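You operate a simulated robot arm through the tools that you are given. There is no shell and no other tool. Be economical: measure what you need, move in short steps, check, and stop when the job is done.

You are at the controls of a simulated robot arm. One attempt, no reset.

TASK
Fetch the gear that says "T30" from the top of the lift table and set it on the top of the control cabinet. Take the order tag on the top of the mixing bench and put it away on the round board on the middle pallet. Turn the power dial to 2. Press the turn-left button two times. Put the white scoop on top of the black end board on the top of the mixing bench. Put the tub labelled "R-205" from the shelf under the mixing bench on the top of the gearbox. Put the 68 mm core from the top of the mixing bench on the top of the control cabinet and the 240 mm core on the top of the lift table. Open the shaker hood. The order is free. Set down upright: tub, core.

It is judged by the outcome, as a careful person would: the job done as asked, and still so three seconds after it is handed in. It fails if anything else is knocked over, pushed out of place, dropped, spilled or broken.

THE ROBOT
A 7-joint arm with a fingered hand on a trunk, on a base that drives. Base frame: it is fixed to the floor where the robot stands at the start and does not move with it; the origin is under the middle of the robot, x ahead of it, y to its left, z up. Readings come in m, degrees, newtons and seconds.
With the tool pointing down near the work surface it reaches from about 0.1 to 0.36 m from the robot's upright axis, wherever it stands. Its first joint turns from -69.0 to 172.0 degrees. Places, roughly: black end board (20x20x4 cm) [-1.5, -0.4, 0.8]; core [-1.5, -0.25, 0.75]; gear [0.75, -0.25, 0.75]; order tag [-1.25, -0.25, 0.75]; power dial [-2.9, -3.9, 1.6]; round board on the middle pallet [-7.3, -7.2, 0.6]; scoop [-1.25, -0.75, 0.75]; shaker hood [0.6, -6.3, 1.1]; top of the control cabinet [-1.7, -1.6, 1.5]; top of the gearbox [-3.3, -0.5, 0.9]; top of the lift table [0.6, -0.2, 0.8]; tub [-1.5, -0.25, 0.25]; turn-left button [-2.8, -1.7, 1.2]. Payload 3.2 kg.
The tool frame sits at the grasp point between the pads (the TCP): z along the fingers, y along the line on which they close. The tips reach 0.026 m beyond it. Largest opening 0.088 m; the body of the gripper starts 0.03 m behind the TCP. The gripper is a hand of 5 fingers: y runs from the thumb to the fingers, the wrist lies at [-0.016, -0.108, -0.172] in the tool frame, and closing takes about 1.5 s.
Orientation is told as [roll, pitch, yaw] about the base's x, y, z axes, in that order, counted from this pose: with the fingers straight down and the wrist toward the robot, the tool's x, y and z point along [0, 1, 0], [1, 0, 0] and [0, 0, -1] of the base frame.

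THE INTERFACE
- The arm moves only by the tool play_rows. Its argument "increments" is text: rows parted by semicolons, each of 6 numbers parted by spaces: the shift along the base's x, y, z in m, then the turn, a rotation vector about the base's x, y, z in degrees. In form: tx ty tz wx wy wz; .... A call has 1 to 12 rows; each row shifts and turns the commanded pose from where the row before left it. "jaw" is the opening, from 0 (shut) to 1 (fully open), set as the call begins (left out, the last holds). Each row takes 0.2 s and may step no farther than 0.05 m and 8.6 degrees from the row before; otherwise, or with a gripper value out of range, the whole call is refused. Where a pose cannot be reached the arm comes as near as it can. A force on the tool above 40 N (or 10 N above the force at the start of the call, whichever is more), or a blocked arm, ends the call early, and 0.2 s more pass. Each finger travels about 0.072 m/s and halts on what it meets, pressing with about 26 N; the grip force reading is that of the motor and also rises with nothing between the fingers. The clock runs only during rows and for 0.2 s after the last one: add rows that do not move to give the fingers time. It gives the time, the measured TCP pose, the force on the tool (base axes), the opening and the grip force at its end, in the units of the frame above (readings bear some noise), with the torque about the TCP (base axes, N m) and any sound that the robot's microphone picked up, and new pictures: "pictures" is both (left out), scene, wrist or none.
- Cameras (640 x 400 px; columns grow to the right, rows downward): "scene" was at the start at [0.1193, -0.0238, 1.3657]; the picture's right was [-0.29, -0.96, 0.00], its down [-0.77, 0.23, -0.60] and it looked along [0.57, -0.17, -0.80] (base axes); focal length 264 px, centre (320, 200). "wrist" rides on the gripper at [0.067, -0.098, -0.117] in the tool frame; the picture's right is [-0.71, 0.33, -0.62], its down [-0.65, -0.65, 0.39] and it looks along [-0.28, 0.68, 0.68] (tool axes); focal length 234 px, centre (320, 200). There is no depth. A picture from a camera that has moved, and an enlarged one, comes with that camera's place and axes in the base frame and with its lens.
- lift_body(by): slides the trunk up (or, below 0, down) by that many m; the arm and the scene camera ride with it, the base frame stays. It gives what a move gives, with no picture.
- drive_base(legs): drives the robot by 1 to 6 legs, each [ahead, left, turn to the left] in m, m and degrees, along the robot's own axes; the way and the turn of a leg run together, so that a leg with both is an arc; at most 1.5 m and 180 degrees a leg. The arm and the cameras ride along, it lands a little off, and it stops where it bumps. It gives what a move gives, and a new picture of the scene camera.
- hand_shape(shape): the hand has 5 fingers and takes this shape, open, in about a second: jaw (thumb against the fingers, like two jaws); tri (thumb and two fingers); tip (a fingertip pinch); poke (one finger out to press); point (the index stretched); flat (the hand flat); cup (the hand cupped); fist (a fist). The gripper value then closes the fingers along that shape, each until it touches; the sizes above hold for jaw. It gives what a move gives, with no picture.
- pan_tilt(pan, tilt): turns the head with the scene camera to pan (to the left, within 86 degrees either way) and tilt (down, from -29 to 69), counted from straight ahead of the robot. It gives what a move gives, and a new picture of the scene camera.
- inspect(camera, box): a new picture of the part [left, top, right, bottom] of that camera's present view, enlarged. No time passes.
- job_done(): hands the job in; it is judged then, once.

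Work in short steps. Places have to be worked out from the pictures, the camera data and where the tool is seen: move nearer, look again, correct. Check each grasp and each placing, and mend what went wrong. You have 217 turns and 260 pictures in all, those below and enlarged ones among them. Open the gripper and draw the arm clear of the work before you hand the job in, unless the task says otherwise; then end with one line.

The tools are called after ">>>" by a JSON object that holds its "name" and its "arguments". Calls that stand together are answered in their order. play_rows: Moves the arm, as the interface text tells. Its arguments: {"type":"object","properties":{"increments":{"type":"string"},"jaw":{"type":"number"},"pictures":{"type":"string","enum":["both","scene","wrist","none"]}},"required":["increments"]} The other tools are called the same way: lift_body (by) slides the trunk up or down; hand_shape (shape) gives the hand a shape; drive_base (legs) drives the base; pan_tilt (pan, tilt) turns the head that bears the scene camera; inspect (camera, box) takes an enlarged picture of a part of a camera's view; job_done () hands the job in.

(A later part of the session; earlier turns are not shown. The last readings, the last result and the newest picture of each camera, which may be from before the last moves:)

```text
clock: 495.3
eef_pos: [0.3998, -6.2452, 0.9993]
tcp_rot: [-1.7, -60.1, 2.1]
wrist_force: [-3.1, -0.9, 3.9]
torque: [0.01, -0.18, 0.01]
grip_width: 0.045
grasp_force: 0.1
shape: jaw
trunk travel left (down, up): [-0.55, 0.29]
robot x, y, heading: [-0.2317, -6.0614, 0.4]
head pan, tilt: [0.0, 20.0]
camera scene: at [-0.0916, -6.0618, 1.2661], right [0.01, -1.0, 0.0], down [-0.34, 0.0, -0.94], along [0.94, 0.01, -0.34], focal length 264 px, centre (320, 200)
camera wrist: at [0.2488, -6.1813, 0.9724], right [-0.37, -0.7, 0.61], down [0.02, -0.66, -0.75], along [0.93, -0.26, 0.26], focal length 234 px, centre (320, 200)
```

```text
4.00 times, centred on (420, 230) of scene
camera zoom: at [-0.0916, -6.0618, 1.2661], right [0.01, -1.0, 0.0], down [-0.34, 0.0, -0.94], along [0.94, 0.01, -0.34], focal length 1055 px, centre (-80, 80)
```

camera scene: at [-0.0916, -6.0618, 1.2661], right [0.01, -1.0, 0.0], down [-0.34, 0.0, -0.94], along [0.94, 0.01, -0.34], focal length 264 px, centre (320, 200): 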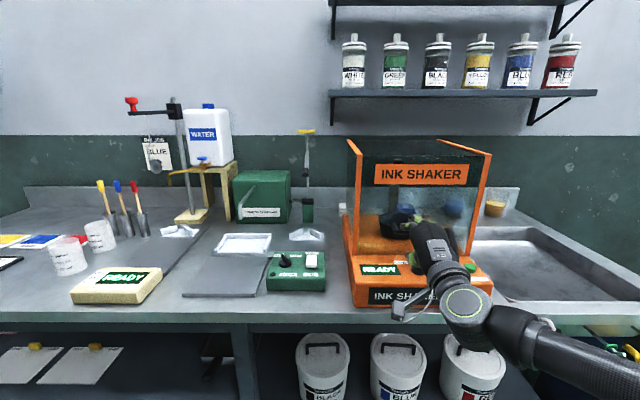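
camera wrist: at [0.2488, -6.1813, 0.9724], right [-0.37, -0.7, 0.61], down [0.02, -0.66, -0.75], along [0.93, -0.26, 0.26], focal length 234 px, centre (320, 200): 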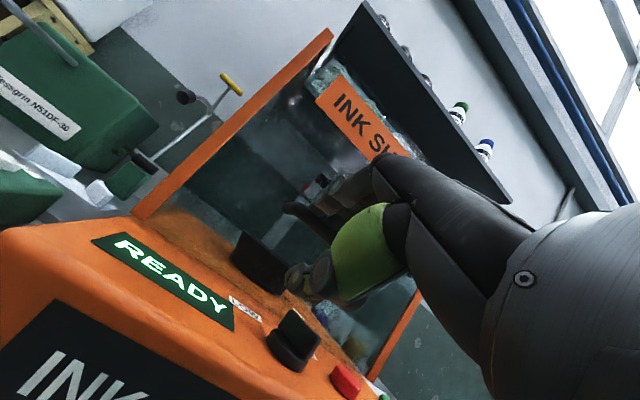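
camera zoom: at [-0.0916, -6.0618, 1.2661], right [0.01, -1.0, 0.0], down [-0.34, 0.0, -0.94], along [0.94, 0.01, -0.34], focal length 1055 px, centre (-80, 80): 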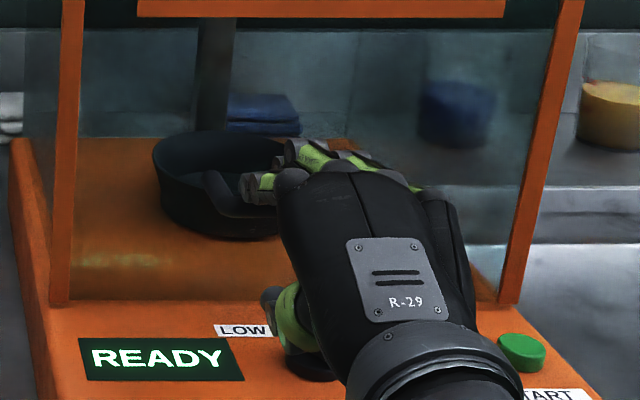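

The fingertip is hitting the bar end-on. I back off, open to 0.8, raise 7 mm, and advance so the fingers go over and the thumb under the bar.

>>> {"name": "play_rows", "arguments": {"increments": "-0.03 0 0 0 0 0;0 0 0.008 1 0 -1.5;0 0 0 0 0 0;0 0 0 0 0 0", "jaw": 0.8, "pictures": "none"}}

>>> {"name": "play_rows", "arguments": {"increments": "0.015 0 0 0 0 0;0.015 0 0 0 0 0;0.01 0 0 0 0 0;0.008 0 0 0 0 0;0 0 0 0 0 0", "pictures": "wrist"}}

>>> {"name": "inspect", "arguments": {"camera": "scene", "box": [360, 180, 480, 280]}}

```text
clock: 496.3
eef_pos: [0.3699, -6.2481, 1.0061]
tcp_rot: [0.5, -60.0, -1.2]
wrist_force: [-0.3, 0.3, -0.7]
torque: [-0.04, -0.01, 0.01]
grip_width: 0.0698
grasp_force: 0.0
shape: jaw
trunk travel left (down, up): [-0.55, 0.29]
robot x, y, heading: [-0.2316, -6.0642, 0.4]
head pan, tilt: [0.0, 20.0]
```

```text
clock: 497.5
eef_pos: [0.4185, -6.2481, 1.0071]
tcp_rot: [0.5, -60.0, -1.3]
wrist_force: [0.9, 0.2, 0.1]
torque: [0.0, -0.02, -0.01]
grip_width: 0.0698
grasp_force: 0.1
shape: jaw
trunk travel left (down, up): [-0.55, 0.29]
robot x, y, heading: [-0.2347, -6.0617, 0.3]
head pan, tilt: [0.0, 20.0]
camera wrist: at [0.2701, -6.1788, 0.9811], right [-0.38, -0.71, 0.6], down [0.0, -0.65, -0.76], along [0.92, -0.29, 0.25], focal length 234 px, centre (320, 200)
```

wrist: 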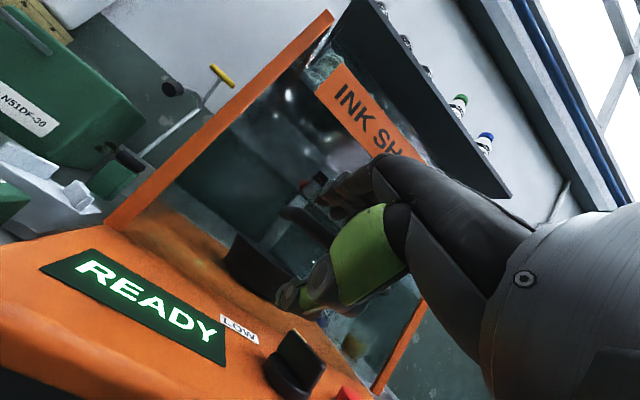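

```text
4.00 times, centred on (420, 230) of scene
camera zoom: at [-0.0898, -6.0621, 1.2658], right [0.01, -1.0, 0.0], down [-0.34, 0.0, -0.94], along [0.94, 0.01, -0.34], focal length 1055 px, centre (-80, 80)
```

zoom: 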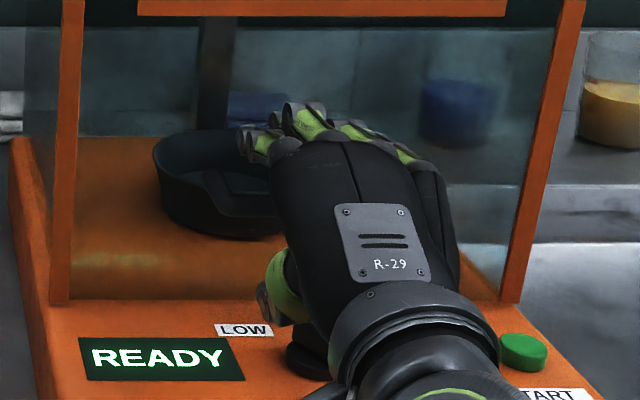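

No contact: the bar should be between. I close.

>>> {"name": "play_rows", "arguments": {"increments": "0 0 0 0 0 0;0 0 0 0 0 0;0 0 0 0 0 0;0 0 0 0 0 0;0 0 0 0 0 0;0 0 0 0 0 0", "jaw": 0, "pictures": "wrist"}}

```text
clock: 498.9
eef_pos: [0.4201, -6.2473, 1.0058]
tcp_rot: [0.5, -59.8, -1.2]
wrist_force: [3.9, -0.2, 0.2]
torque: [-0.21, -0.03, -0.01]
grip_width: 0.0039
grasp_force: 25.4
shape: jaw
trunk travel left (down, up): [-0.55, 0.29]
robot x, y, heading: [-0.2307, -6.0588, 0.2]
head pan, tilt: [0.0, 20.0]
camera wrist: at [0.2709, -6.1788, 0.9805], right [-0.38, -0.7, 0.6], down [0.0, -0.65, -0.76], along [0.92, -0.29, 0.25], focal length 234 px, centre (320, 200)
```

wrist: 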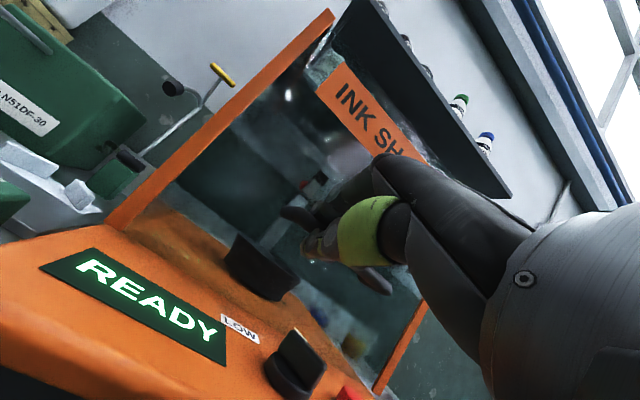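

The bar passes through the closed hand. I try lifting a little: up 2 cm.

>>> {"name": "play_rows", "arguments": {"increments": "0 0 0.005 0 0 0;0 0 0.005 0 0 0;0 0 0.005 0 0 0;0 0 0.005 0 0 0;0 0 0 0 0 0", "pictures": "scene"}}

```text
clock: 500.1
eef_pos: [0.4232, -6.2467, 1.0209]
tcp_rot: [0.6, -59.6, -1.3]
wrist_force: [16.7, -0.7, -6.6]
torque: [-0.11, 0.08, 0.06]
grip_width: 0.0042
grasp_force: 26.2
shape: jaw
trunk travel left (down, up): [-0.55, 0.29]
robot x, y, heading: [-0.2259, -6.0609, 0.6]
head pan, tilt: [0.0, 20.0]
camera scene: at [-0.0834, -6.0624, 1.265], right [0.01, -1.0, 0.0], down [-0.35, 0.0, -0.94], along [0.94, 0.01, -0.35], focal length 264 px, centre (320, 200)
```

scene: 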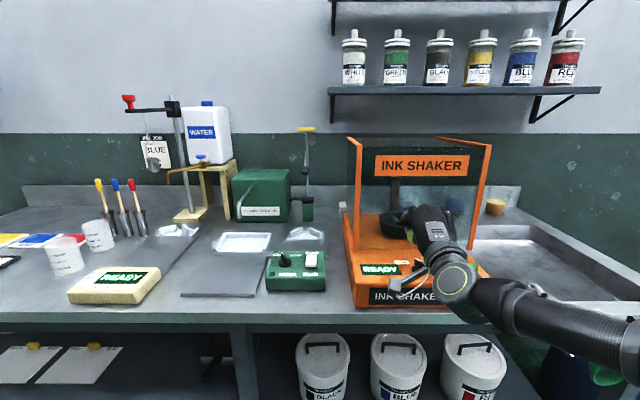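

The hood follows: it pulls toward +x, so the hinge is low at the rear. I follow an arc about (0.73, 0.92).

>>> {"name": "play_rows", "arguments": {"increments": "0.012 0 0.016 0 -2 0;0.007 0 0.0155 0 -2 0;0.008 0 0.015 0 -2 0;0.0086 0 0.0146 0 -2 0;0.0094 0 0.0142 0 -2 0;0 0 0 0 0 0", "pictures": "scene"}}

```text
clock: 501.5
eef_pos: [0.4684, -6.2472, 1.0999]
tcp_rot: [1.0, -69.7, -1.7]
wrist_force: [4.9, -1.1, -3.9]
torque: [-0.06, 0.21, 0.08]
grip_width: 0.0031
grasp_force: 26.0
shape: jaw
trunk travel left (down, up): [-0.55, 0.29]
robot x, y, heading: [-0.2279, -6.0629, 0.4]
head pan, tilt: [0.0, 20.0]
camera scene: at [-0.0871, -6.0625, 1.2655], right [0.01, -1.0, 0.0], down [-0.34, 0.0, -0.94], along [0.94, 0.01, -0.34], focal length 264 px, centre (320, 200)
```

scene: 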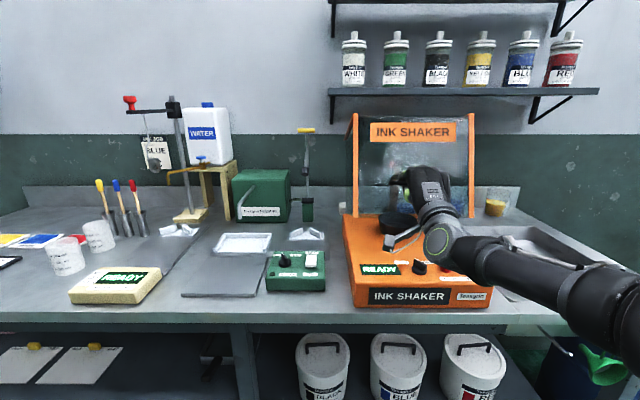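

The hood swings up smoothly. I continue along the arc.

>>> {"name": "play_rows", "arguments": {"increments": "0.011 0 0.0149 0 -2 0;0.012 0 0.0141 0 -2 0;0.0129 0 0.0135 0 -2 0;0.0136 0 0.0126 0 -2 0;0.0144 0 0.0117 0 -2 0;0.015 0 0.0108 0 -2 0;0 0 0 0 0 0", "pictures": "scene"}}

```text
clock: 503.1
eef_pos: [0.5478, -6.2476, 1.1726]
tcp_rot: [3.7, -81.2, -4.2]
wrist_force: [8.0, -1.7, -11.0]
torque: [-0.08, 0.27, 0.1]
grip_width: 0.0025
grasp_force: 25.8
shape: jaw
trunk travel left (down, up): [-0.55, 0.29]
robot x, y, heading: [-0.2309, -6.0619, 0.3]
head pan, tilt: [0.0, 20.0]
camera scene: at [-0.0844, -6.0633, 1.2651], right [0.01, -1.0, 0.0], down [-0.35, 0.0, -0.94], along [0.94, 0.01, -0.35], focal length 264 px, centre (320, 200)
```

scene: 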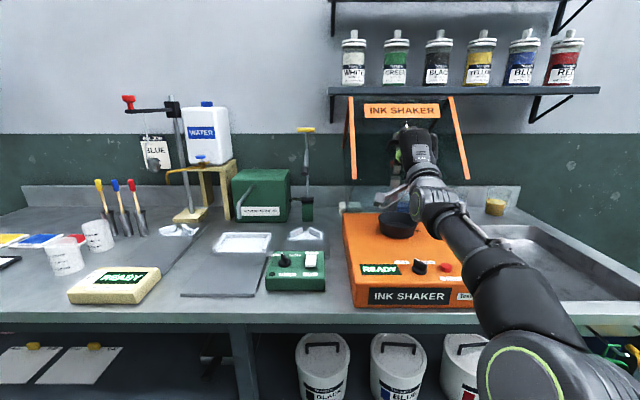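

Open ~40°. I continue with a few more rows as far as the reach goes.

>>> {"name": "play_rows", "arguments": {"increments": "0.012 0 0.008 0 0 0;0.012 0 0.007 0 0 0;0.012 0 0.006 0 0 0;0.012 0 0.005 0 0 0;0 0 0 0 0 0", "pictures": "none"}}

```text
clock: 504.3
eef_pos: [0.5558, -6.2469, 1.1793]
tcp_rot: [3.7, -80.8, -4.1]
wrist_force: [11.5, -1.6, -18.7]
torque: [-0.02, 0.35, 0.15]
grip_width: 0.0018
grasp_force: 26.1
shape: jaw
out of reach, approached as far as the arm can: row 1, 2, 3, 4
trunk travel left (down, up): [-0.55, 0.29]
robot x, y, heading: [-0.2308, -6.0588, 0.5]
head pan, tilt: [0.0, 20.0]
```

At the arm's limit; the pull is toward +x, so I inch the base forward.

>>> {"name": "drive_base", "arguments": {"legs": [[0.04, 0, 0]]}}

>>> {"name": "play_rows", "arguments": {"increments": "0.008 0 0.008 0 0 0;0.01 0 0.007 0 0 0;0.01 0 0.006 0 0 0;0 0 0 0 0 0", "pictures": "none"}}

```text
clock: 505.2
eef_pos: [0.584, -6.2467, 1.1916]
tcp_rot: [4.0, -82.2, -4.8]
wrist_force: [0.9, -0.6, 1.2]
torque: [-0.13, 0.06, 0.02]
grip_width: 0.0024
grasp_force: 26.2
shape: jaw
trunk travel left (down, up): [-0.55, 0.29]
robot x, y, heading: [-0.1907, -6.0629, 0.5]
head pan, tilt: [0.0, 20.0]
camera scene: at [-0.05, -6.0618, 1.2659], right [0.01, -1.0, 0.0], down [-0.34, 0.0, -0.94], along [0.94, 0.01, -0.34], focal length 264 px, centre (320, 200)
```

scene: 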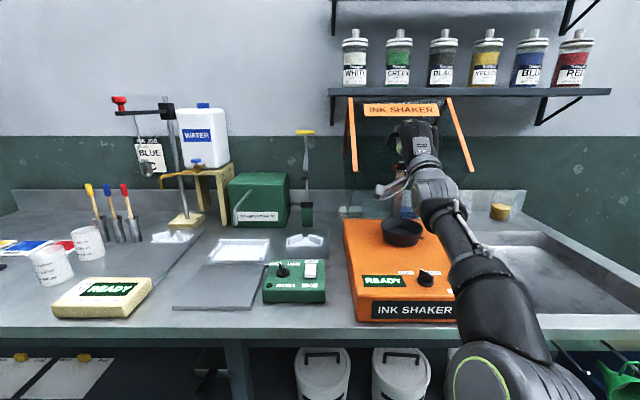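

```text
clock: 506.2
eef_pos: [0.5838, -6.2467, 1.192]
tcp_rot: [4.1, -82.2, -4.9]
wrist_force: [0.2, 0.0, 0.0]
torque: [-0.12, 0.03, 0.06]
grip_width: 0.0023
grasp_force: 25.8
shape: jaw
out of reach, approached as far as the arm can: row 1, 2, 3
trunk travel left (down, up): [-0.55, 0.29]
robot x, y, heading: [-0.1895, -6.0608, 0.3]
head pan, tilt: [0.0, 20.0]
```

Load nearly zero — near balance. I drive on in small steps.

>>> {"name": "lift_body", "arguments": {"by": 0.015}}

>>> {"name": "drive_base", "arguments": {"legs": [[0.06, 0, 0]]}}

>>> {"name": "lift_body", "arguments": {"by": 0.01}}

>>> {"name": "drive_base", "arguments": {"legs": [[0.05, 0, 0]]}}

```text
clock: 506.8
eef_pos: [0.592, -6.2476, 1.1983]
tcp_rot: [3.5, -81.2, -4.1]
wrist_force: [7.8, 1.3, -16.2]
torque: [-0.08, 0.29, 0.11]
grip_width: 0.0018
grasp_force: 26.2
shape: jaw
trunk travel left (down, up): [-0.565, 0.275]
robot x, y, heading: [-0.1929, -6.0624, 0.3]
head pan, tilt: [0.0, 20.0]
```

```text
clock: 507.8
eef_pos: [0.6425, -6.2485, 1.2112]
tcp_rot: [4.3, -82.6, -5.1]
wrist_force: [-0.4, 1.7, 8.1]
torque: [-0.11, 0.01, 0.04]
grip_width: 0.0031
grasp_force: 25.9
shape: jaw
trunk travel left (down, up): [-0.565, 0.275]
robot x, y, heading: [-0.1317, -6.0581, 0.5]
head pan, tilt: [0.0, 20.0]
camera scene: at [0.0087, -6.0607, 1.2812], right [0.0, -1.0, 0.0], down [-0.34, 0.0, -0.94], along [0.94, 0.0, -0.34], focal length 264 px, centre (320, 200)
```

scene: 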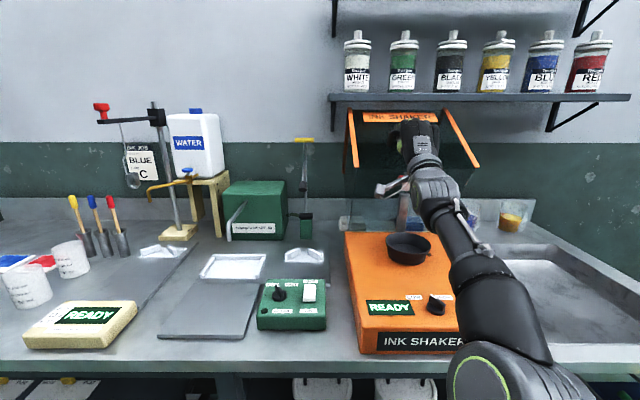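

```text
clock: 508.4
eef_pos: [0.6478, -6.2472, 1.2136]
tcp_rot: [3.9, -81.9, -4.7]
wrist_force: [3.7, 2.2, -9.5]
torque: [-0.09, 0.15, 0.13]
grip_width: 0.0029
grasp_force: 26.4
shape: jaw
trunk travel left (down, up): [-0.575, 0.265]
robot x, y, heading: [-0.13, -6.06, 0.1]
head pan, tilt: [0.0, 20.0]
```

```text
clock: 509.3
eef_pos: [0.6938, -6.2479, 1.2219]
tcp_rot: [4.5, -82.7, -5.3]
wrist_force: [2.3, 1.5, 1.6]
torque: [-0.15, 0.08, 0.05]
grip_width: 0.0024
grasp_force: 26.1
shape: jaw
trunk travel left (down, up): [-0.575, 0.265]
robot x, y, heading: [-0.0806, -6.0619, 0.4]
head pan, tilt: [0.0, 20.0]
camera scene: at [0.0621, -6.0605, 1.2908], right [0.0, -1.0, 0.0], down [-0.34, 0.0, -0.94], along [0.94, 0.0, -0.34], focal length 264 px, centre (320, 200)
```

scene: 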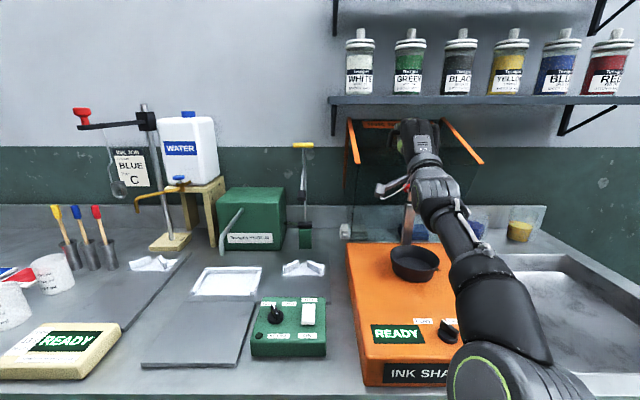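

>>> {"name": "drive_base", "arguments": {"legs": [[0.05, 0, 0]]}}

>>> {"name": "inspect", "arguments": {"camera": "scene", "box": [320, 80, 520, 260]}}

```text
clock: 510.2
eef_pos: [0.7429, -6.247, 1.2208]
tcp_rot: [5.0, -82.7, -5.5]
wrist_force: [3.1, 0.4, 1.9]
torque: [-0.07, 0.07, 0.05]
grip_width: 0.003
grasp_force: 25.9
shape: jaw
trunk travel left (down, up): [-0.575, 0.265]
robot x, y, heading: [-0.029, -6.0631, 0.4]
head pan, tilt: [0.0, 20.0]
camera scene: at [0.1114, -6.061, 1.2906], right [0.0, -1.0, 0.0], down [-0.34, 0.0, -0.94], along [0.94, 0.0, -0.34], focal length 264 px, centre (320, 200)
```

scene: 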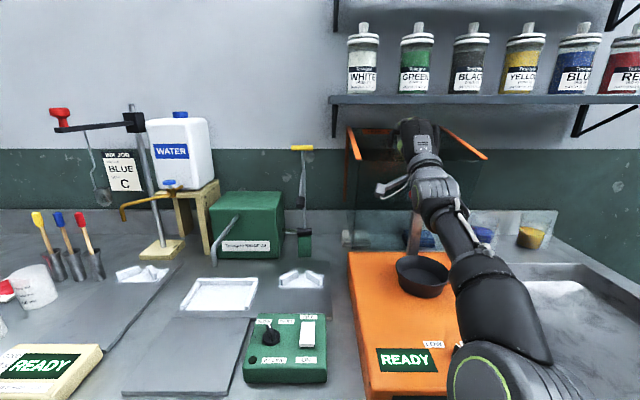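

```text
2.22 times, centred on (420, 170) of scene
camera zoom: at [0.1114, -6.061, 1.2906], right [0.0, -1.0, 0.0], down [-0.34, 0.0, -0.94], along [0.94, 0.0, -0.34], focal length 586 px, centre (98, 267)
```

zoom: 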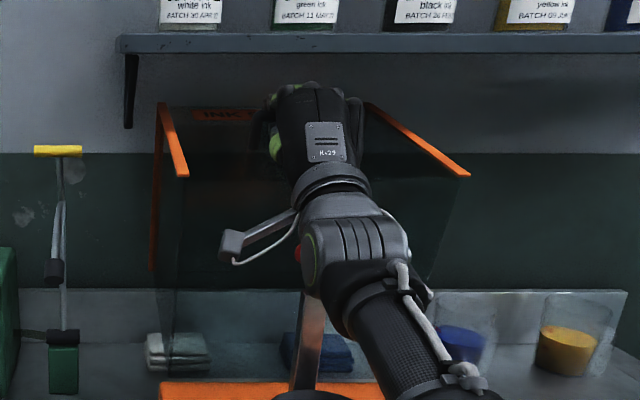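

About 75° open and past balance. I push on 5 cm more to find its stop.

>>> {"name": "drive_base", "arguments": {"legs": [[0.05, 0, 0]]}}

```text
clock: 511.4
eef_pos: [0.7879, -6.2478, 1.2219]
tcp_rot: [2.9, -82.3, -3.7]
wrist_force: [-14.4, 0.7, -21.8]
torque: [-0.07, 0.12, 0.01]
grip_width: 0.0
grasp_force: 26.0
shape: jaw
trunk travel left (down, up): [-0.575, 0.265]
robot x, y, heading: [0.0217, -6.0575, 0.2]
head pan, tilt: [0.0, 20.0]
stopped in leg 1: the force on the tool passed its limit at 42 N (the readings are from after the stop); the commanded pose is now the measured one
camera scene: at [0.1528, -6.0605, 1.2917], right [0.0, -1.0, 0.0], down [-0.34, 0.0, -0.94], along [0.94, 0.0, -0.34], focal length 264 px, centre (320, 200)
```

scene: 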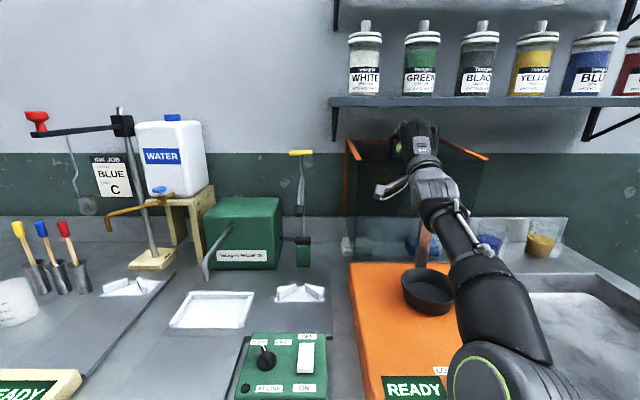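

The hood reached its stop. I release and back straight out.

>>> {"name": "play_rows", "arguments": {"increments": "0 0 0 0 0 0;0 0 0 0 0 0;0 0 0 0 0 0;0 0 0 0 0 0;0 0 0 0 0 0;0 0 0 0 0 0", "jaw": 1, "pictures": "none"}}

>>> {"name": "drive_base", "arguments": {"legs": [[-0.3, 0, 0]]}}

```text
clock: 512.8
eef_pos: [0.7866, -6.2482, 1.2278]
tcp_rot: [3.7, -83.2, -4.6]
wrist_force: [8.4, -1.3, 31.5]
torque: [0.04, 0.27, 0.01]
grip_width: 0.0511
grasp_force: 0.1
shape: jaw
trunk travel left (down, up): [-0.575, 0.265]
robot x, y, heading: [0.0196, -6.0595, 0.3]
head pan, tilt: [0.0, 20.0]
```

```text
clock: 514.8
eef_pos: [0.499, -6.246, 1.2189]
tcp_rot: [3.5, -82.1, -3.9]
wrist_force: [0.0, -1.1, 0.8]
torque: [0.01, 0.04, 0.01]
grip_width: 0.0878
grasp_force: 0.1
shape: jaw
trunk travel left (down, up): [-0.575, 0.265]
robot x, y, heading: [-0.2773, -6.0635, 0.6]
head pan, tilt: [0.0, 20.0]
camera scene: at [-0.136, -6.0623, 1.2909], right [0.01, -1.0, 0.0], down [-0.34, 0.0, -0.94], along [0.94, 0.01, -0.34], focal length 264 px, centre (320, 200)
```

scene: 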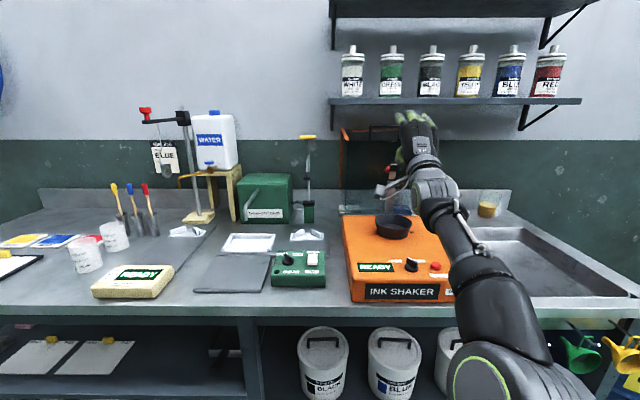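

The hood stays open. I back off, fold the arm back to the carrying pose, and head north to find the power dial.

>>> {"name": "drive_base", "arguments": {"legs": [[-0.15, 0, 0]]}}

>>> {"name": "play_rows", "arguments": {"increments": "-0.035 0 0 0 8 0;-0.035 0 0 0 8 0;-0.035 0 0 0 8 0;-0.035 0 0 0 8 0;-0.035 0 -0.01 0 8 0;-0.035 0 -0.01 0 8 0;-0.035 0 -0.01 0 8 0;-0.035 0 -0.01 0 8 0;-0.035 0 0 0 8 0;-0.03 0 0 -2 8 0;0 0 0 -1 2 2;0 0 0 0 0 0", "pictures": "none"}}

>>> {"name": "drive_base", "arguments": {"legs": [[0, 0, 90], [1.45, 0, 0], [1.45, 0, 0], [0.35, 0, 0], [0, 0, 90]]}}

>>> {"name": "pan_tilt", "arguments": {"pan": 15, "tilt": 5}}

```text
clock: 516.2
eef_pos: [0.3481, -6.2482, 1.2187]
tcp_rot: [3.4, -82.2, -4.1]
wrist_force: [-0.2, -0.7, -0.3]
torque: [-0.01, 0.02, 0.01]
grip_width: 0.0878
grasp_force: 0.1
shape: jaw
trunk travel left (down, up): [-0.575, 0.265]
robot x, y, heading: [-0.4298, -6.062, 0.5]
head pan, tilt: [0.0, 20.0]
camera scene: at [-0.2874, -6.0637, 1.2909], right [0.01, -1.0, 0.0], down [-0.34, 0.0, -0.94], along [0.94, 0.01, -0.34], focal length 264 px, centre (320, 200)
```

scene: 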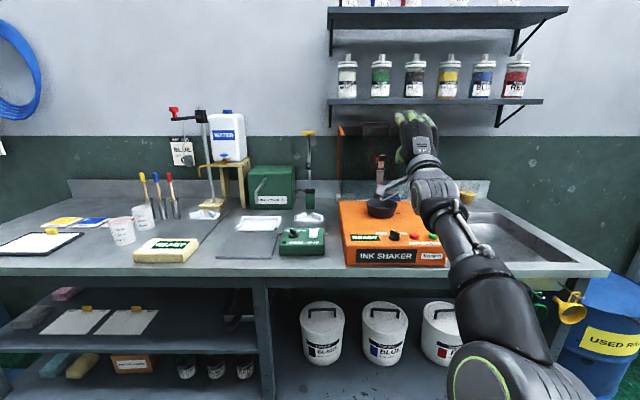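

```text
clock: 518.8
eef_pos: [0.032, -6.2612, 1.1785]
tcp_rot: [-3.6, 0.0, 1.7]
wrist_force: [0.1, -0.6, -0.1]
torque: [0.0, 0.01, 0.03]
grip_width: 0.0878
grasp_force: 0.0
shape: jaw
out of reach, approached as far as the arm can: row 4, 7, 8
trunk travel left (down, up): [-0.575, 0.265]
robot x, y, heading: [-0.425, -6.0624, 0.4]
head pan, tilt: [0.0, 20.0]
```

```text
clock: 542.2
eef_pos: [-0.9057, -2.6055, 1.179]
tcp_rot: [-3.5, -0.2, 179.9]
wrist_force: [-0.4, 0.2, 0.6]
torque: [-0.01, 0.01, 0.0]
grip_width: 0.0877
grasp_force: 0.0
shape: jaw
trunk travel left (down, up): [-0.575, 0.265]
robot x, y, heading: [-0.4499, -2.8197, 178.7]
head pan, tilt: [0.0, 20.0]
camera scene: at [-0.5955, -2.8157, 1.2908], right [0.02, 1.0, 0.0], down [0.34, -0.01, -0.94], along [-0.94, 0.02, -0.34], focal length 264 px, centre (320, 200)
```

scene: 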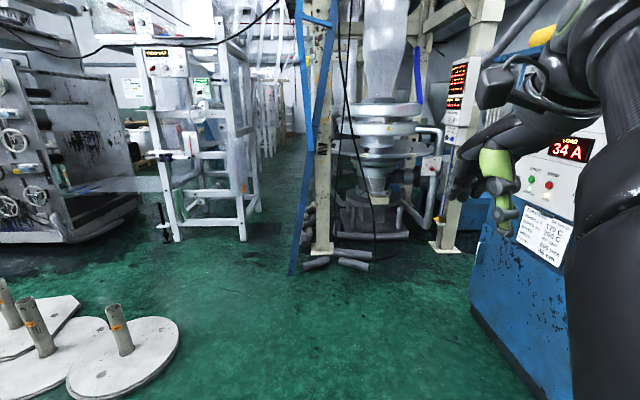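

```text
clock: 543.0
eef_pos: [-0.9057, -2.6034, 1.1788]
tcp_rot: [-3.4, -0.1, 179.9]
wrist_force: [1.2, 0.2, -0.7]
torque: [0.02, -0.01, 0.03]
grip_width: 0.0879
grasp_force: 0.0
shape: jaw
trunk travel left (down, up): [-0.575, 0.265]
robot x, y, heading: [-0.4506, -2.8157, 178.6]
head pan, tilt: [15.0, 5.0]
camera scene: at [-0.5916, -2.8394, 1.3151], right [-0.23, 0.97, 0.0], down [0.09, 0.02, -1.0], along [-0.97, -0.23, -0.09], focal length 264 px, centre (320, 200)
```

scene: 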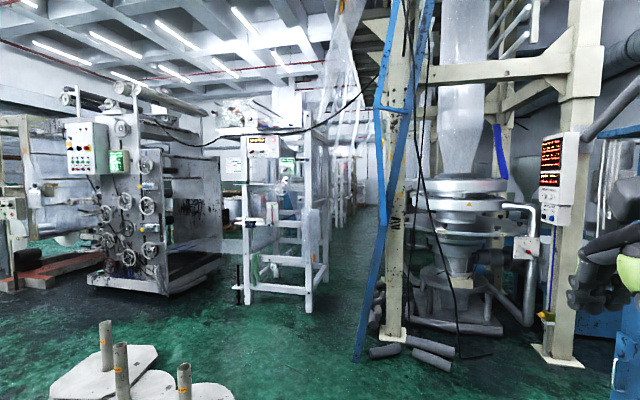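

Both targets are in view: a panel on the white tower (dial) and a display post on the right (turn-left button). I enlarge both.

>>> {"name": "inspect", "arguments": {"camera": "scene", "box": [225, 120, 305, 185]}}

>>> {"name": "inspect", "arguments": {"camera": "scene", "box": [520, 125, 600, 235]}}

```text
6.15 times, centred on (265, 152) of scene
camera zoom: at [-0.5916, -2.8394, 1.3151], right [-0.23, 0.97, 0.0], down [0.09, 0.02, -1.0], along [-0.97, -0.23, -0.09], focal length 1623 px, centre (658, 492)
```

zoom: 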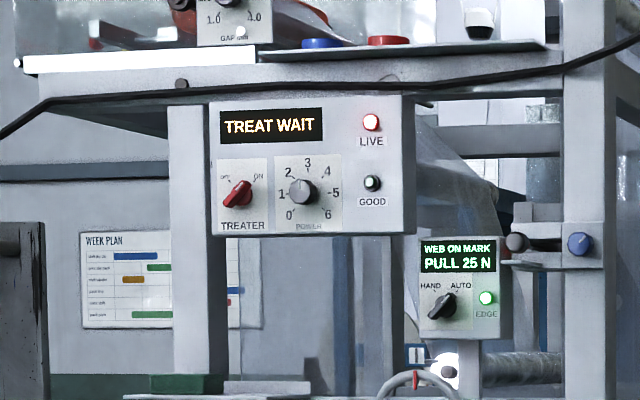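

```text
3.64 times, centred on (560, 180) of scene
camera zoom: at [-0.5916, -2.8394, 1.3151], right [-0.23, 0.97, 0.0], down [0.09, 0.02, -1.0], along [-0.97, -0.23, -0.09], focal length 959 px, centre (-553, 273)
```

zoom: 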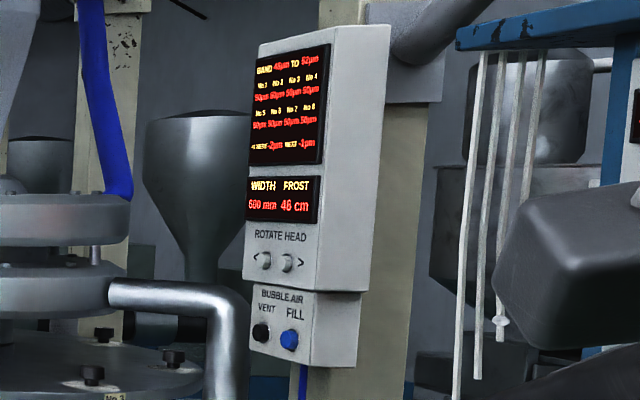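

Dial panel faces +x at about (−2.9, −3.9, 1.6). I drive around the floor discs and the ladder foot to stand before it.

>>> {"name": "drive_base", "arguments": {"legs": [[1.2, 0.38, 1.3], [0.3, 0.03, 0], [0.35, 0.47, 0]]}}

>>> {"name": "lift_body", "arguments": {"by": 0.265}}

>>> {"name": "pan_tilt", "arguments": {"pan": 10, "tilt": 5}}

```text
clock: 553.8
eef_pos: [-2.7509, -3.478, 1.1784]
tcp_rot: [-3.6, -0.1, -178.9]
wrist_force: [-0.3, -0.2, -0.2]
torque: [-0.02, -0.01, -0.01]
grip_width: 0.0881
grasp_force: 0.1
shape: jaw
trunk travel left (down, up): [-0.575, 0.265]
robot x, y, heading: [-2.2928, -3.6779, 179.6]
head pan, tilt: [15.0, 5.0]
camera scene: at [-2.4315, -3.7065, 1.3151], right [-0.26, 0.97, 0.0], down [0.08, 0.02, -1.0], along [-0.96, -0.26, -0.09], focal length 264 px, centre (320, 200)
```

scene: 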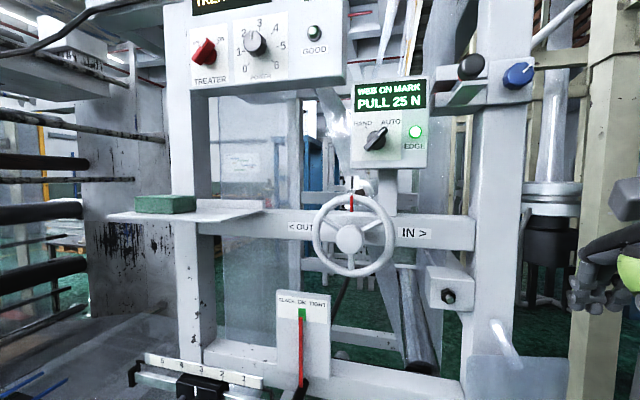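

```text
clock: 556.5
eef_pos: [-2.7492, -3.4788, 1.4447]
tcp_rot: [-3.4, -0.2, -178.9]
wrist_force: [-0.1, 0.2, 0.2]
torque: [-0.01, 0.0, 0.02]
grip_width: 0.0878
grasp_force: 0.1
shape: jaw
trunk travel left (down, up): [-0.84, 0.0]
robot x, y, heading: [-2.2957, -3.6798, 179.8]
head pan, tilt: [15.0, 5.0]
```

```text
clock: 557.2
eef_pos: [-2.75, -3.4782, 1.4443]
tcp_rot: [-3.6, -0.1, -178.9]
wrist_force: [-0.1, -0.1, 0.5]
torque: [0.01, 0.01, 0.0]
grip_width: 0.0877
grasp_force: 0.1
shape: jaw
trunk travel left (down, up): [-0.84, 0.0]
robot x, y, heading: [-2.2917, -3.68, 179.6]
head pan, tilt: [10.0, 5.0]
camera scene: at [-2.433, -3.6984, 1.5802], right [-0.17, 0.99, 0.0], down [0.09, 0.01, -1.0], along [-0.98, -0.17, -0.09], focal length 264 px, centre (320, 200)
```

scene: 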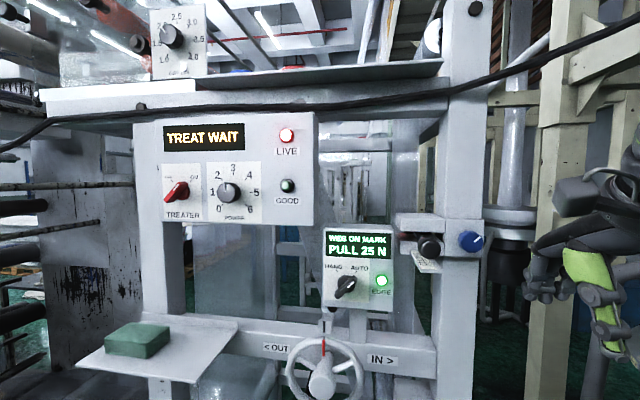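

>>> {"name": "inspect", "arguments": {"camera": "scene", "box": [200, 155, 270, 230]}}

```text
5.33 times, centred on (235, 192) of scene
camera zoom: at [-2.433, -3.6984, 1.5802], right [-0.17, 0.99, 0.0], down [0.09, 0.01, -1.0], along [-0.98, -0.17, -0.09], focal length 1406 px, centre (773, 240)
```

zoom: 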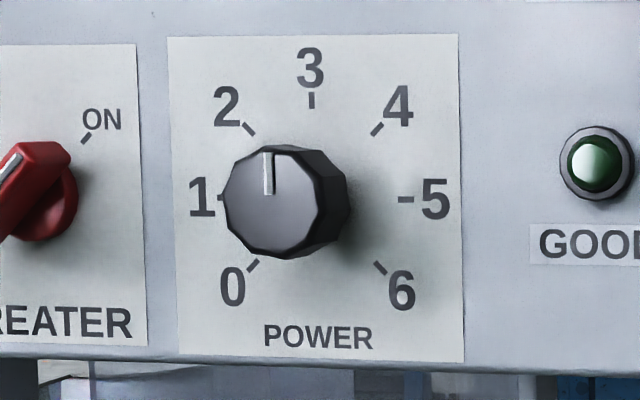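

Pointer is at 3; it must go 45° counter-clockwise to 2. Knob face ≈(−2.876, −3.942, 1.552). I pitch the hand to point forward first, keeping clear of the panel.

>>> {"name": "play_rows", "arguments": {"increments": "0.01 0 0.01 -3 8 0;0.01 0 0.01 0 8 0;0.01 0 0.01 0 8 0;0.01 0 0.01 0 8 0;0.01 0 0.01 0 8 0;0 0 0.01 0 8 0;0 0 0.01 0 8 0;0 0 0.01 0 8 0;0 0 0.01 0 8 0;0 0 0.01 0 8 0;0 0 0 0 8 0;0 0 0 0 2 0", "jaw": 0.8, "pictures": "none"}}

>>> {"name": "drive_base", "arguments": {"legs": [[0, 0.36, 0]]}}

```text
clock: 559.8
eef_pos: [-2.7788, -3.3891, 1.622]
tcp_rot: [-107.1, -89.2, -73.5]
wrist_force: [0.6, 0.4, -0.5]
torque: [-0.03, -0.03, 0.0]
grip_width: 0.0709
grasp_force: 0.1
shape: jaw
out of reach, approached as far as the arm can: row 1, 2, 3, 4, 5, 6, 7, 8, 9
trunk travel left (down, up): [-0.84, 0.0]
robot x, y, heading: [-2.2931, -3.68, 179.6]
head pan, tilt: [10.0, 5.0]
```

```text
clock: 562.1
eef_pos: [-2.7805, -3.7483, 1.6212]
tcp_rot: [-101.1, -89.2, -79.2]
wrist_force: [0.9, -1.1, -0.6]
torque: [0.01, -0.03, -0.05]
grip_width: 0.0708
grasp_force: 0.0
shape: jaw
trunk travel left (down, up): [-0.84, 0.0]
robot x, y, heading: [-2.2901, -4.0358, 180.1]
head pan, tilt: [10.0, 5.0]
camera scene: at [-2.4335, -4.0551, 1.5802], right [-0.17, 0.98, 0.0], down [0.09, 0.01, -1.0], along [-0.98, -0.17, -0.09], focal length 264 px, centre (320, 200)
```

scene: 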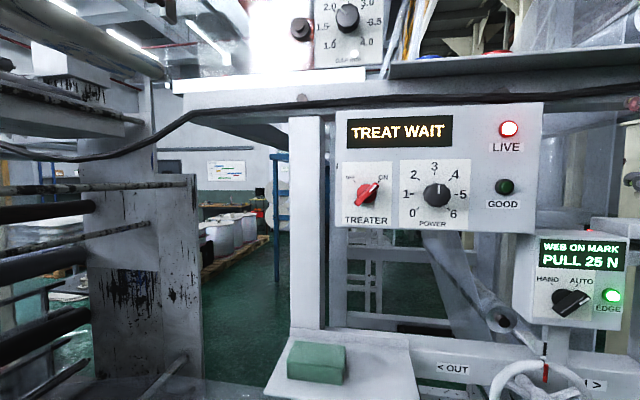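

Knob face refined to (−2.874, −3.945, 1.552). I line the hand up in front of it with a −20° pre-roll.

>>> {"name": "play_rows", "arguments": {"increments": "0 -0.045 -0.015 -5 0 0;0 -0.045 -0.015 -5 0 0;0 -0.045 -0.015 -5 0 0;0 -0.045 -0.015 -5 0 0;0 -0.023 -0.009 0 0 0;0 0 0 0 0 0", "pictures": "both"}}

```text
clock: 563.5
eef_pos: [-2.8517, -3.8003, 1.6559]
tcp_rot: [86.8, -70.9, 93.3]
wrist_force: [0.5, 0.3, 0.6]
torque: [-0.03, -0.01, 0.01]
grip_width: 0.0708
grasp_force: 0.0
shape: jaw
out of reach, approached as far as the arm can: row 1, 2, 3, 4, 5
trunk travel left (down, up): [-0.84, 0.0]
robot x, y, heading: [-2.2916, -4.0401, 180.2]
head pan, tilt: [10.0, 5.0]
camera scene: at [-2.4332, -4.0556, 1.5802], right [-0.17, 0.98, 0.0], down [0.09, 0.01, -1.0], along [-0.98, -0.17, -0.09], focal length 264 px, centre (320, 200)
camera wrist: at [-2.7333, -3.8939, 1.5878], right [0.62, 0.78, 0.09], down [-0.37, 0.4, -0.84], along [-0.69, 0.48, 0.54], focal length 234 px, centre (320, 200)
```

scene: 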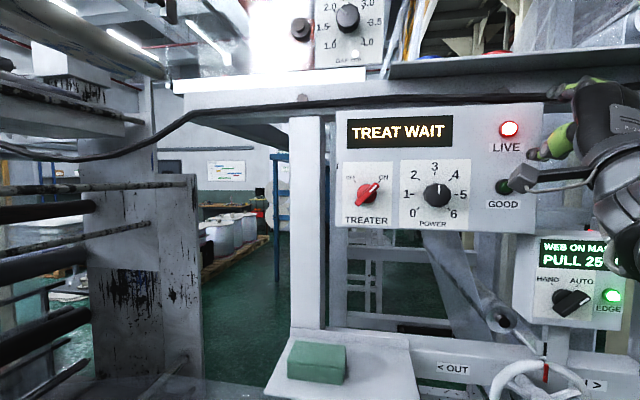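
wrist: 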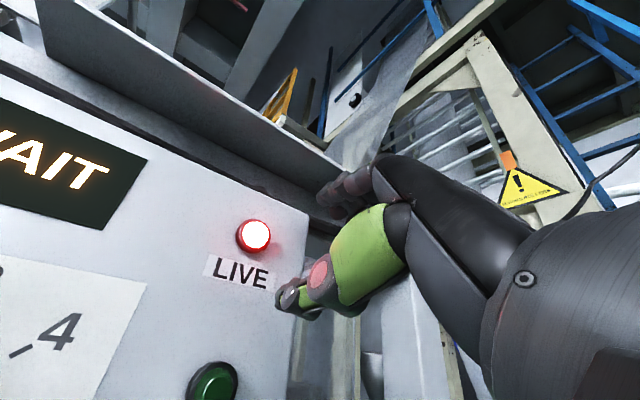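

The pre-roll seems to be the limit. I undo it and approach with the roll neutral.

>>> {"name": "play_rows", "arguments": {"increments": "0.02 0 0 6 0 0;0.02 0 0 6 0 0;0.02 0 -0.02 6 0 0;0 -0.03 -0.02 4 0 0;0 -0.03 -0.02 0 0 0;0 -0.03 -0.02 0 0 0;0 -0.03 -0.02 0 0 0;0 -0.03 0 0 0 0;0 0 0 0 0 0", "pictures": "none"}}

```text
clock: 565.5
eef_pos: [-2.8629, -3.8496, 1.6037]
tcp_rot: [-70.9, -86.5, -108.7]
wrist_force: [-0.7, 0.2, 0.6]
torque: [-0.02, 0.01, 0.03]
grip_width: 0.0708
grasp_force: 0.0
shape: jaw
out of reach, approached as far as the arm can: row 1, 2, 3, 4, 5, 6, 7, 8
trunk travel left (down, up): [-0.84, 0.0]
robot x, y, heading: [-2.2898, -4.037, 179.9]
head pan, tilt: [10.0, 5.0]
```

I try with less pitch (about 65°), which was comfortable at the hood, and go on toward the knob.

>>> {"name": "play_rows", "arguments": {"increments": "0.02 0 0 0 -8 0;0.02 -0.02 0 0 -8 0;0.01 -0.02 -0.01 0 -8 0;0 -0.03 -0.02 0 0 0;0 -0.03 -0.02 0 0 0;0 0 0 0 0 0", "pictures": "wrist"}}

```text
clock: 566.7
eef_pos: [-2.859, -3.8901, 1.6184]
tcp_rot: [-6.4, -68.4, -175.0]
wrist_force: [30.8, 8.6, 1.7]
torque: [-0.29, 1.04, -0.36]
grip_width: 0.0651
grasp_force: 0.0
shape: jaw
out of reach, approached as far as the arm can: row 1, 2, 3, 4, 5
trunk travel left (down, up): [-0.84, 0.0]
robot x, y, heading: [-2.2872, -4.0382, 179.9]
head pan, tilt: [10.0, 5.0]
stopped in row 6: the force on the tool passed its limit at 44 N (the readings are from after the stop); the commanded pose is now the measured one
camera wrist: at [-2.7148, -3.9571, 1.5674], right [0.47, 0.68, 0.57], down [-0.11, 0.68, -0.72], along [-0.88, 0.28, 0.39], focal length 234 px, centre (320, 200)
```

wrist: 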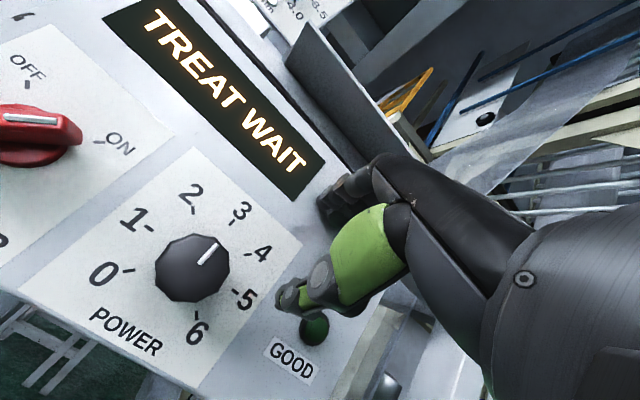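

The fingers touched the panel; I withdraw to a comfortable pitch, lower the trunk (that freed the wrist at the hood), and try again.

>>> {"name": "play_rows", "arguments": {"increments": "0.03 0 0.01 0 -8 0;0.03 0 0.01 0 -8 0;0.03 0 0 0 -8 0;0.03 0 0 0 0 0;0.03 0 0 0 0 0;0 0 0 0 0 0", "pictures": "none"}}

>>> {"name": "lift_body", "arguments": {"by": -0.15}}

>>> {"name": "play_rows", "arguments": {"increments": "0 0 0.03 0 8 0;0 0 0.03 0 8 0;0 0 0.03 0 8 0;0 0 0.03 0 8 0;0 0 0.03 0 8 0;0 0 0.02 0 8 0;0 0 0 0 0 0", "pictures": "none"}}

```text
clock: 568.1
eef_pos: [-2.7604, -3.8872, 1.6404]
tcp_rot: [-2.6, -41.6, -177.3]
wrist_force: [0.6, 0.8, -0.1]
torque: [-0.03, 0.02, 0.01]
grip_width: 0.0704
grasp_force: 0.1
shape: jaw
out of reach, approached as far as the arm can: row 1, 4, 5
trunk travel left (down, up): [-0.84, 0.0]
robot x, y, heading: [-2.2902, -4.038, 179.9]
head pan, tilt: [10.0, 5.0]
```

```text
clock: 569.9
eef_pos: [-2.7601, -3.8873, 1.4902]
tcp_rot: [-3.0, -41.8, -177.1]
wrist_force: [-0.1, -0.7, -0.3]
torque: [-0.05, 0.03, -0.03]
grip_width: 0.0705
grasp_force: 0.1
shape: jaw
trunk travel left (down, up): [-0.69, 0.15]
robot x, y, heading: [-2.2893, -4.0373, 179.7]
head pan, tilt: [10.0, 5.0]
```

```text
clock: 571.5
eef_pos: [-2.7532, -3.8848, 1.6675]
tcp_rot: [-110.0, -87.7, -71.4]
wrist_force: [0.7, -0.1, -0.2]
torque: [0.02, 0.02, -0.07]
grip_width: 0.0701
grasp_force: 0.1
shape: jaw
trunk travel left (down, up): [-0.69, 0.15]
robot x, y, heading: [-2.292, -4.0398, 179.8]
head pan, tilt: [10.0, 5.0]
```

That works: fully forward-pointing at z 1.67. I now move down toward the knob height, lowering the trunk further to keep the same arm shape.

>>> {"name": "play_rows", "arguments": {"increments": "0 -0.03 0 0 0 0;0 -0.036 0 0 0 0;0 0 0 0 0 0", "pictures": "none"}}

>>> {"name": "lift_body", "arguments": {"by": -0.115}}

>>> {"name": "play_rows", "arguments": {"increments": "-0.02 0 0 -5 0 0;-0.015 0 0 -5 0 0;0 0 0 -5 0 0;0 0 0 -5 0 0;0 0 0 0 0 0", "pictures": "both"}}

```text
clock: 572.5
eef_pos: [-2.7748, -3.9066, 1.6553]
tcp_rot: [49.5, -87.6, 128.2]
wrist_force: [-1.1, 0.2, 0.5]
torque: [0.03, 0.03, 0.01]
grip_width: 0.0703
grasp_force: 0.1
shape: jaw
trunk travel left (down, up): [-0.69, 0.15]
robot x, y, heading: [-2.2882, -4.0424, 179.7]
head pan, tilt: [10.0, 5.0]
stopped in row 3: the arm was blocked; the commanded pose is now the measured one
```

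```text
clock: 573.9
eef_pos: [-2.774, -3.9057, 1.541]
tcp_rot: [50.3, -87.6, 127.5]
wrist_force: [0.0, -0.5, -0.2]
torque: [0.04, 0.01, -0.02]
grip_width: 0.0704
grasp_force: 0.0
shape: jaw
trunk travel left (down, up): [-0.575, 0.265]
robot x, y, heading: [-2.2913, -4.0378, 180.0]
head pan, tilt: [10.0, 5.0]
```

```text
clock: 575.1
eef_pos: [-2.8182, -3.9049, 1.5227]
tcp_rot: [84.0, -68.1, 93.9]
wrist_force: [-0.4, 0.1, -0.4]
torque: [-0.01, 0.03, -0.01]
grip_width: 0.0704
grasp_force: 0.1
shape: jaw
out of reach, approached as far as the arm can: row 2
trunk travel left (down, up): [-0.575, 0.265]
robot x, y, heading: [-2.2904, -4.0389, 179.8]
head pan, tilt: [10.0, 5.0]
camera scene: at [-2.4325, -4.0553, 1.3152], right [-0.17, 0.99, 0.0], down [0.09, 0.01, -1.0], along [-0.98, -0.17, -0.09], focal length 264 px, centre (320, 200)
camera wrist: at [-2.7003, -4.0066, 1.4613], right [0.64, 0.76, 0.07], down [-0.34, 0.37, -0.86], along [-0.68, 0.53, 0.5], focal length 234 px, centre (320, 200)
```

scene: 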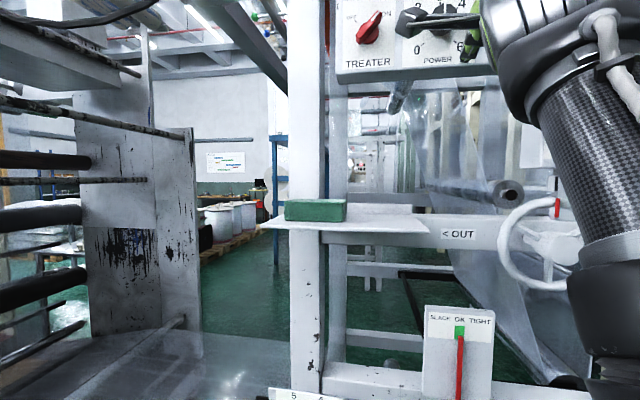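
wrist: 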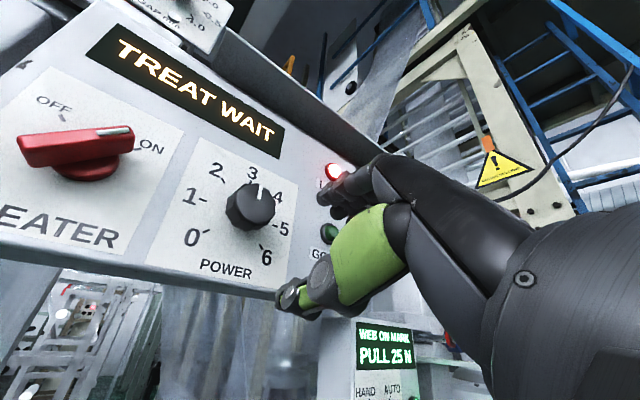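

Good: pointing at the panel with −20° roll. I shift the base 4.6 cm left, then raise 3 cm.

>>> {"name": "drive_base", "arguments": {"legs": [[0, 0.046, 0]]}}

>>> {"name": "lift_body", "arguments": {"by": 0.028}}

>>> {"name": "inspect", "arguments": {"camera": "wrist", "box": [0, 0, 640, 400]}}

```text
clock: 576.0
eef_pos: [-2.8171, -3.9513, 1.5216]
tcp_rot: [84.0, -68.1, 94.1]
wrist_force: [0.1, -0.3, -0.2]
torque: [-0.02, 0.01, -0.01]
grip_width: 0.0704
grasp_force: 0.1
shape: jaw
trunk travel left (down, up): [-0.575, 0.265]
robot x, y, heading: [-2.2855, -4.0855, 179.8]
head pan, tilt: [10.0, 5.0]
camera scene: at [-2.433, -4.1026, 1.3152], right [-0.17, 0.99, 0.0], down [0.09, 0.02, -1.0], along [-0.98, -0.17, -0.09], focal length 264 px, centre (320, 200)
```

scene: 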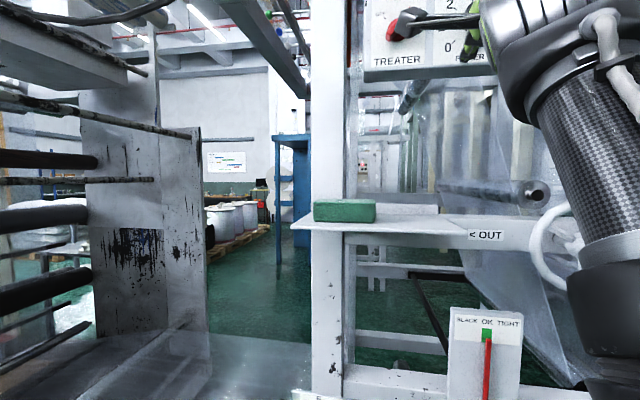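

```text
clock: 576.8
eef_pos: [-2.8184, -3.9503, 1.5498]
tcp_rot: [84.1, -68.0, 94.0]
wrist_force: [-0.2, 0.5, -0.4]
torque: [0.01, -0.04, 0.01]
grip_width: 0.0701
grasp_force: 0.0
shape: jaw
trunk travel left (down, up): [-0.603, 0.237]
robot x, y, heading: [-2.2915, -4.082, 180.1]
head pan, tilt: [10.0, 5.0]
```

```text
1.00 times, centred on (320, 200) of wrist (not enlarged: the box is as wide or as high as the picture)
camera zoom: at [-2.7008, -4.0524, 1.4892], right [0.64, 0.76, 0.07], down [-0.34, 0.37, -0.86], along [-0.68, 0.53, 0.5], focal length 234 px, centre (320, 200)
```

zoom: 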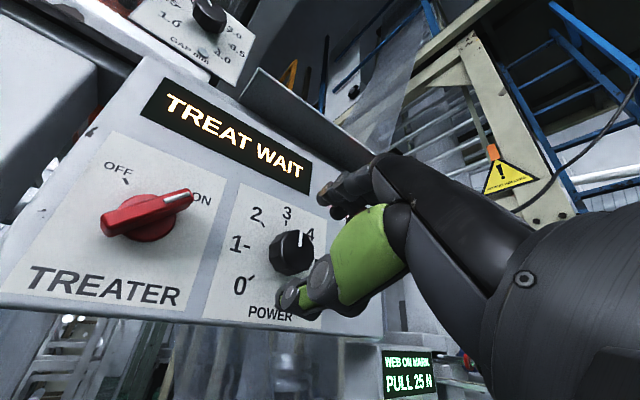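

The knob is dead ahead. I advance 5 cm in small steps.

>>> {"name": "play_rows", "arguments": {"increments": "-0.015 0 0.0035 0 0 0;-0.015 0 0 0 0 0;-0.012 0 0 0 0 0;-0.01 0 0 0 0 0;0 0 0 0 0 0", "pictures": "wrist"}}

```text
clock: 578.0
eef_pos: [-2.8187, -3.9507, 1.5494]
tcp_rot: [84.0, -68.0, 93.9]
wrist_force: [-0.6, 0.1, -0.2]
torque: [-0.03, -0.02, 0.08]
grip_width: 0.0707
grasp_force: 0.0
shape: jaw
out of reach, approached as far as the arm can: row 1, 2, 3, 4
trunk travel left (down, up): [-0.603, 0.237]
robot x, y, heading: [-2.2927, -4.082, 179.8]
head pan, tilt: [10.0, 5.0]
camera wrist: at [-2.7006, -4.0529, 1.4891], right [0.64, 0.76, 0.07], down [-0.34, 0.37, -0.86], along [-0.68, 0.53, 0.5], focal length 234 px, centre (320, 200)
```

wrist: 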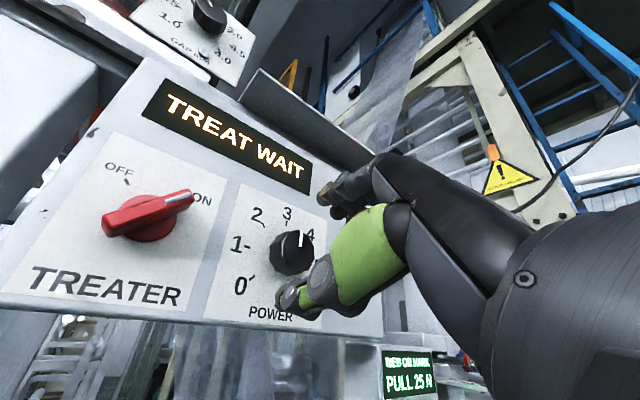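

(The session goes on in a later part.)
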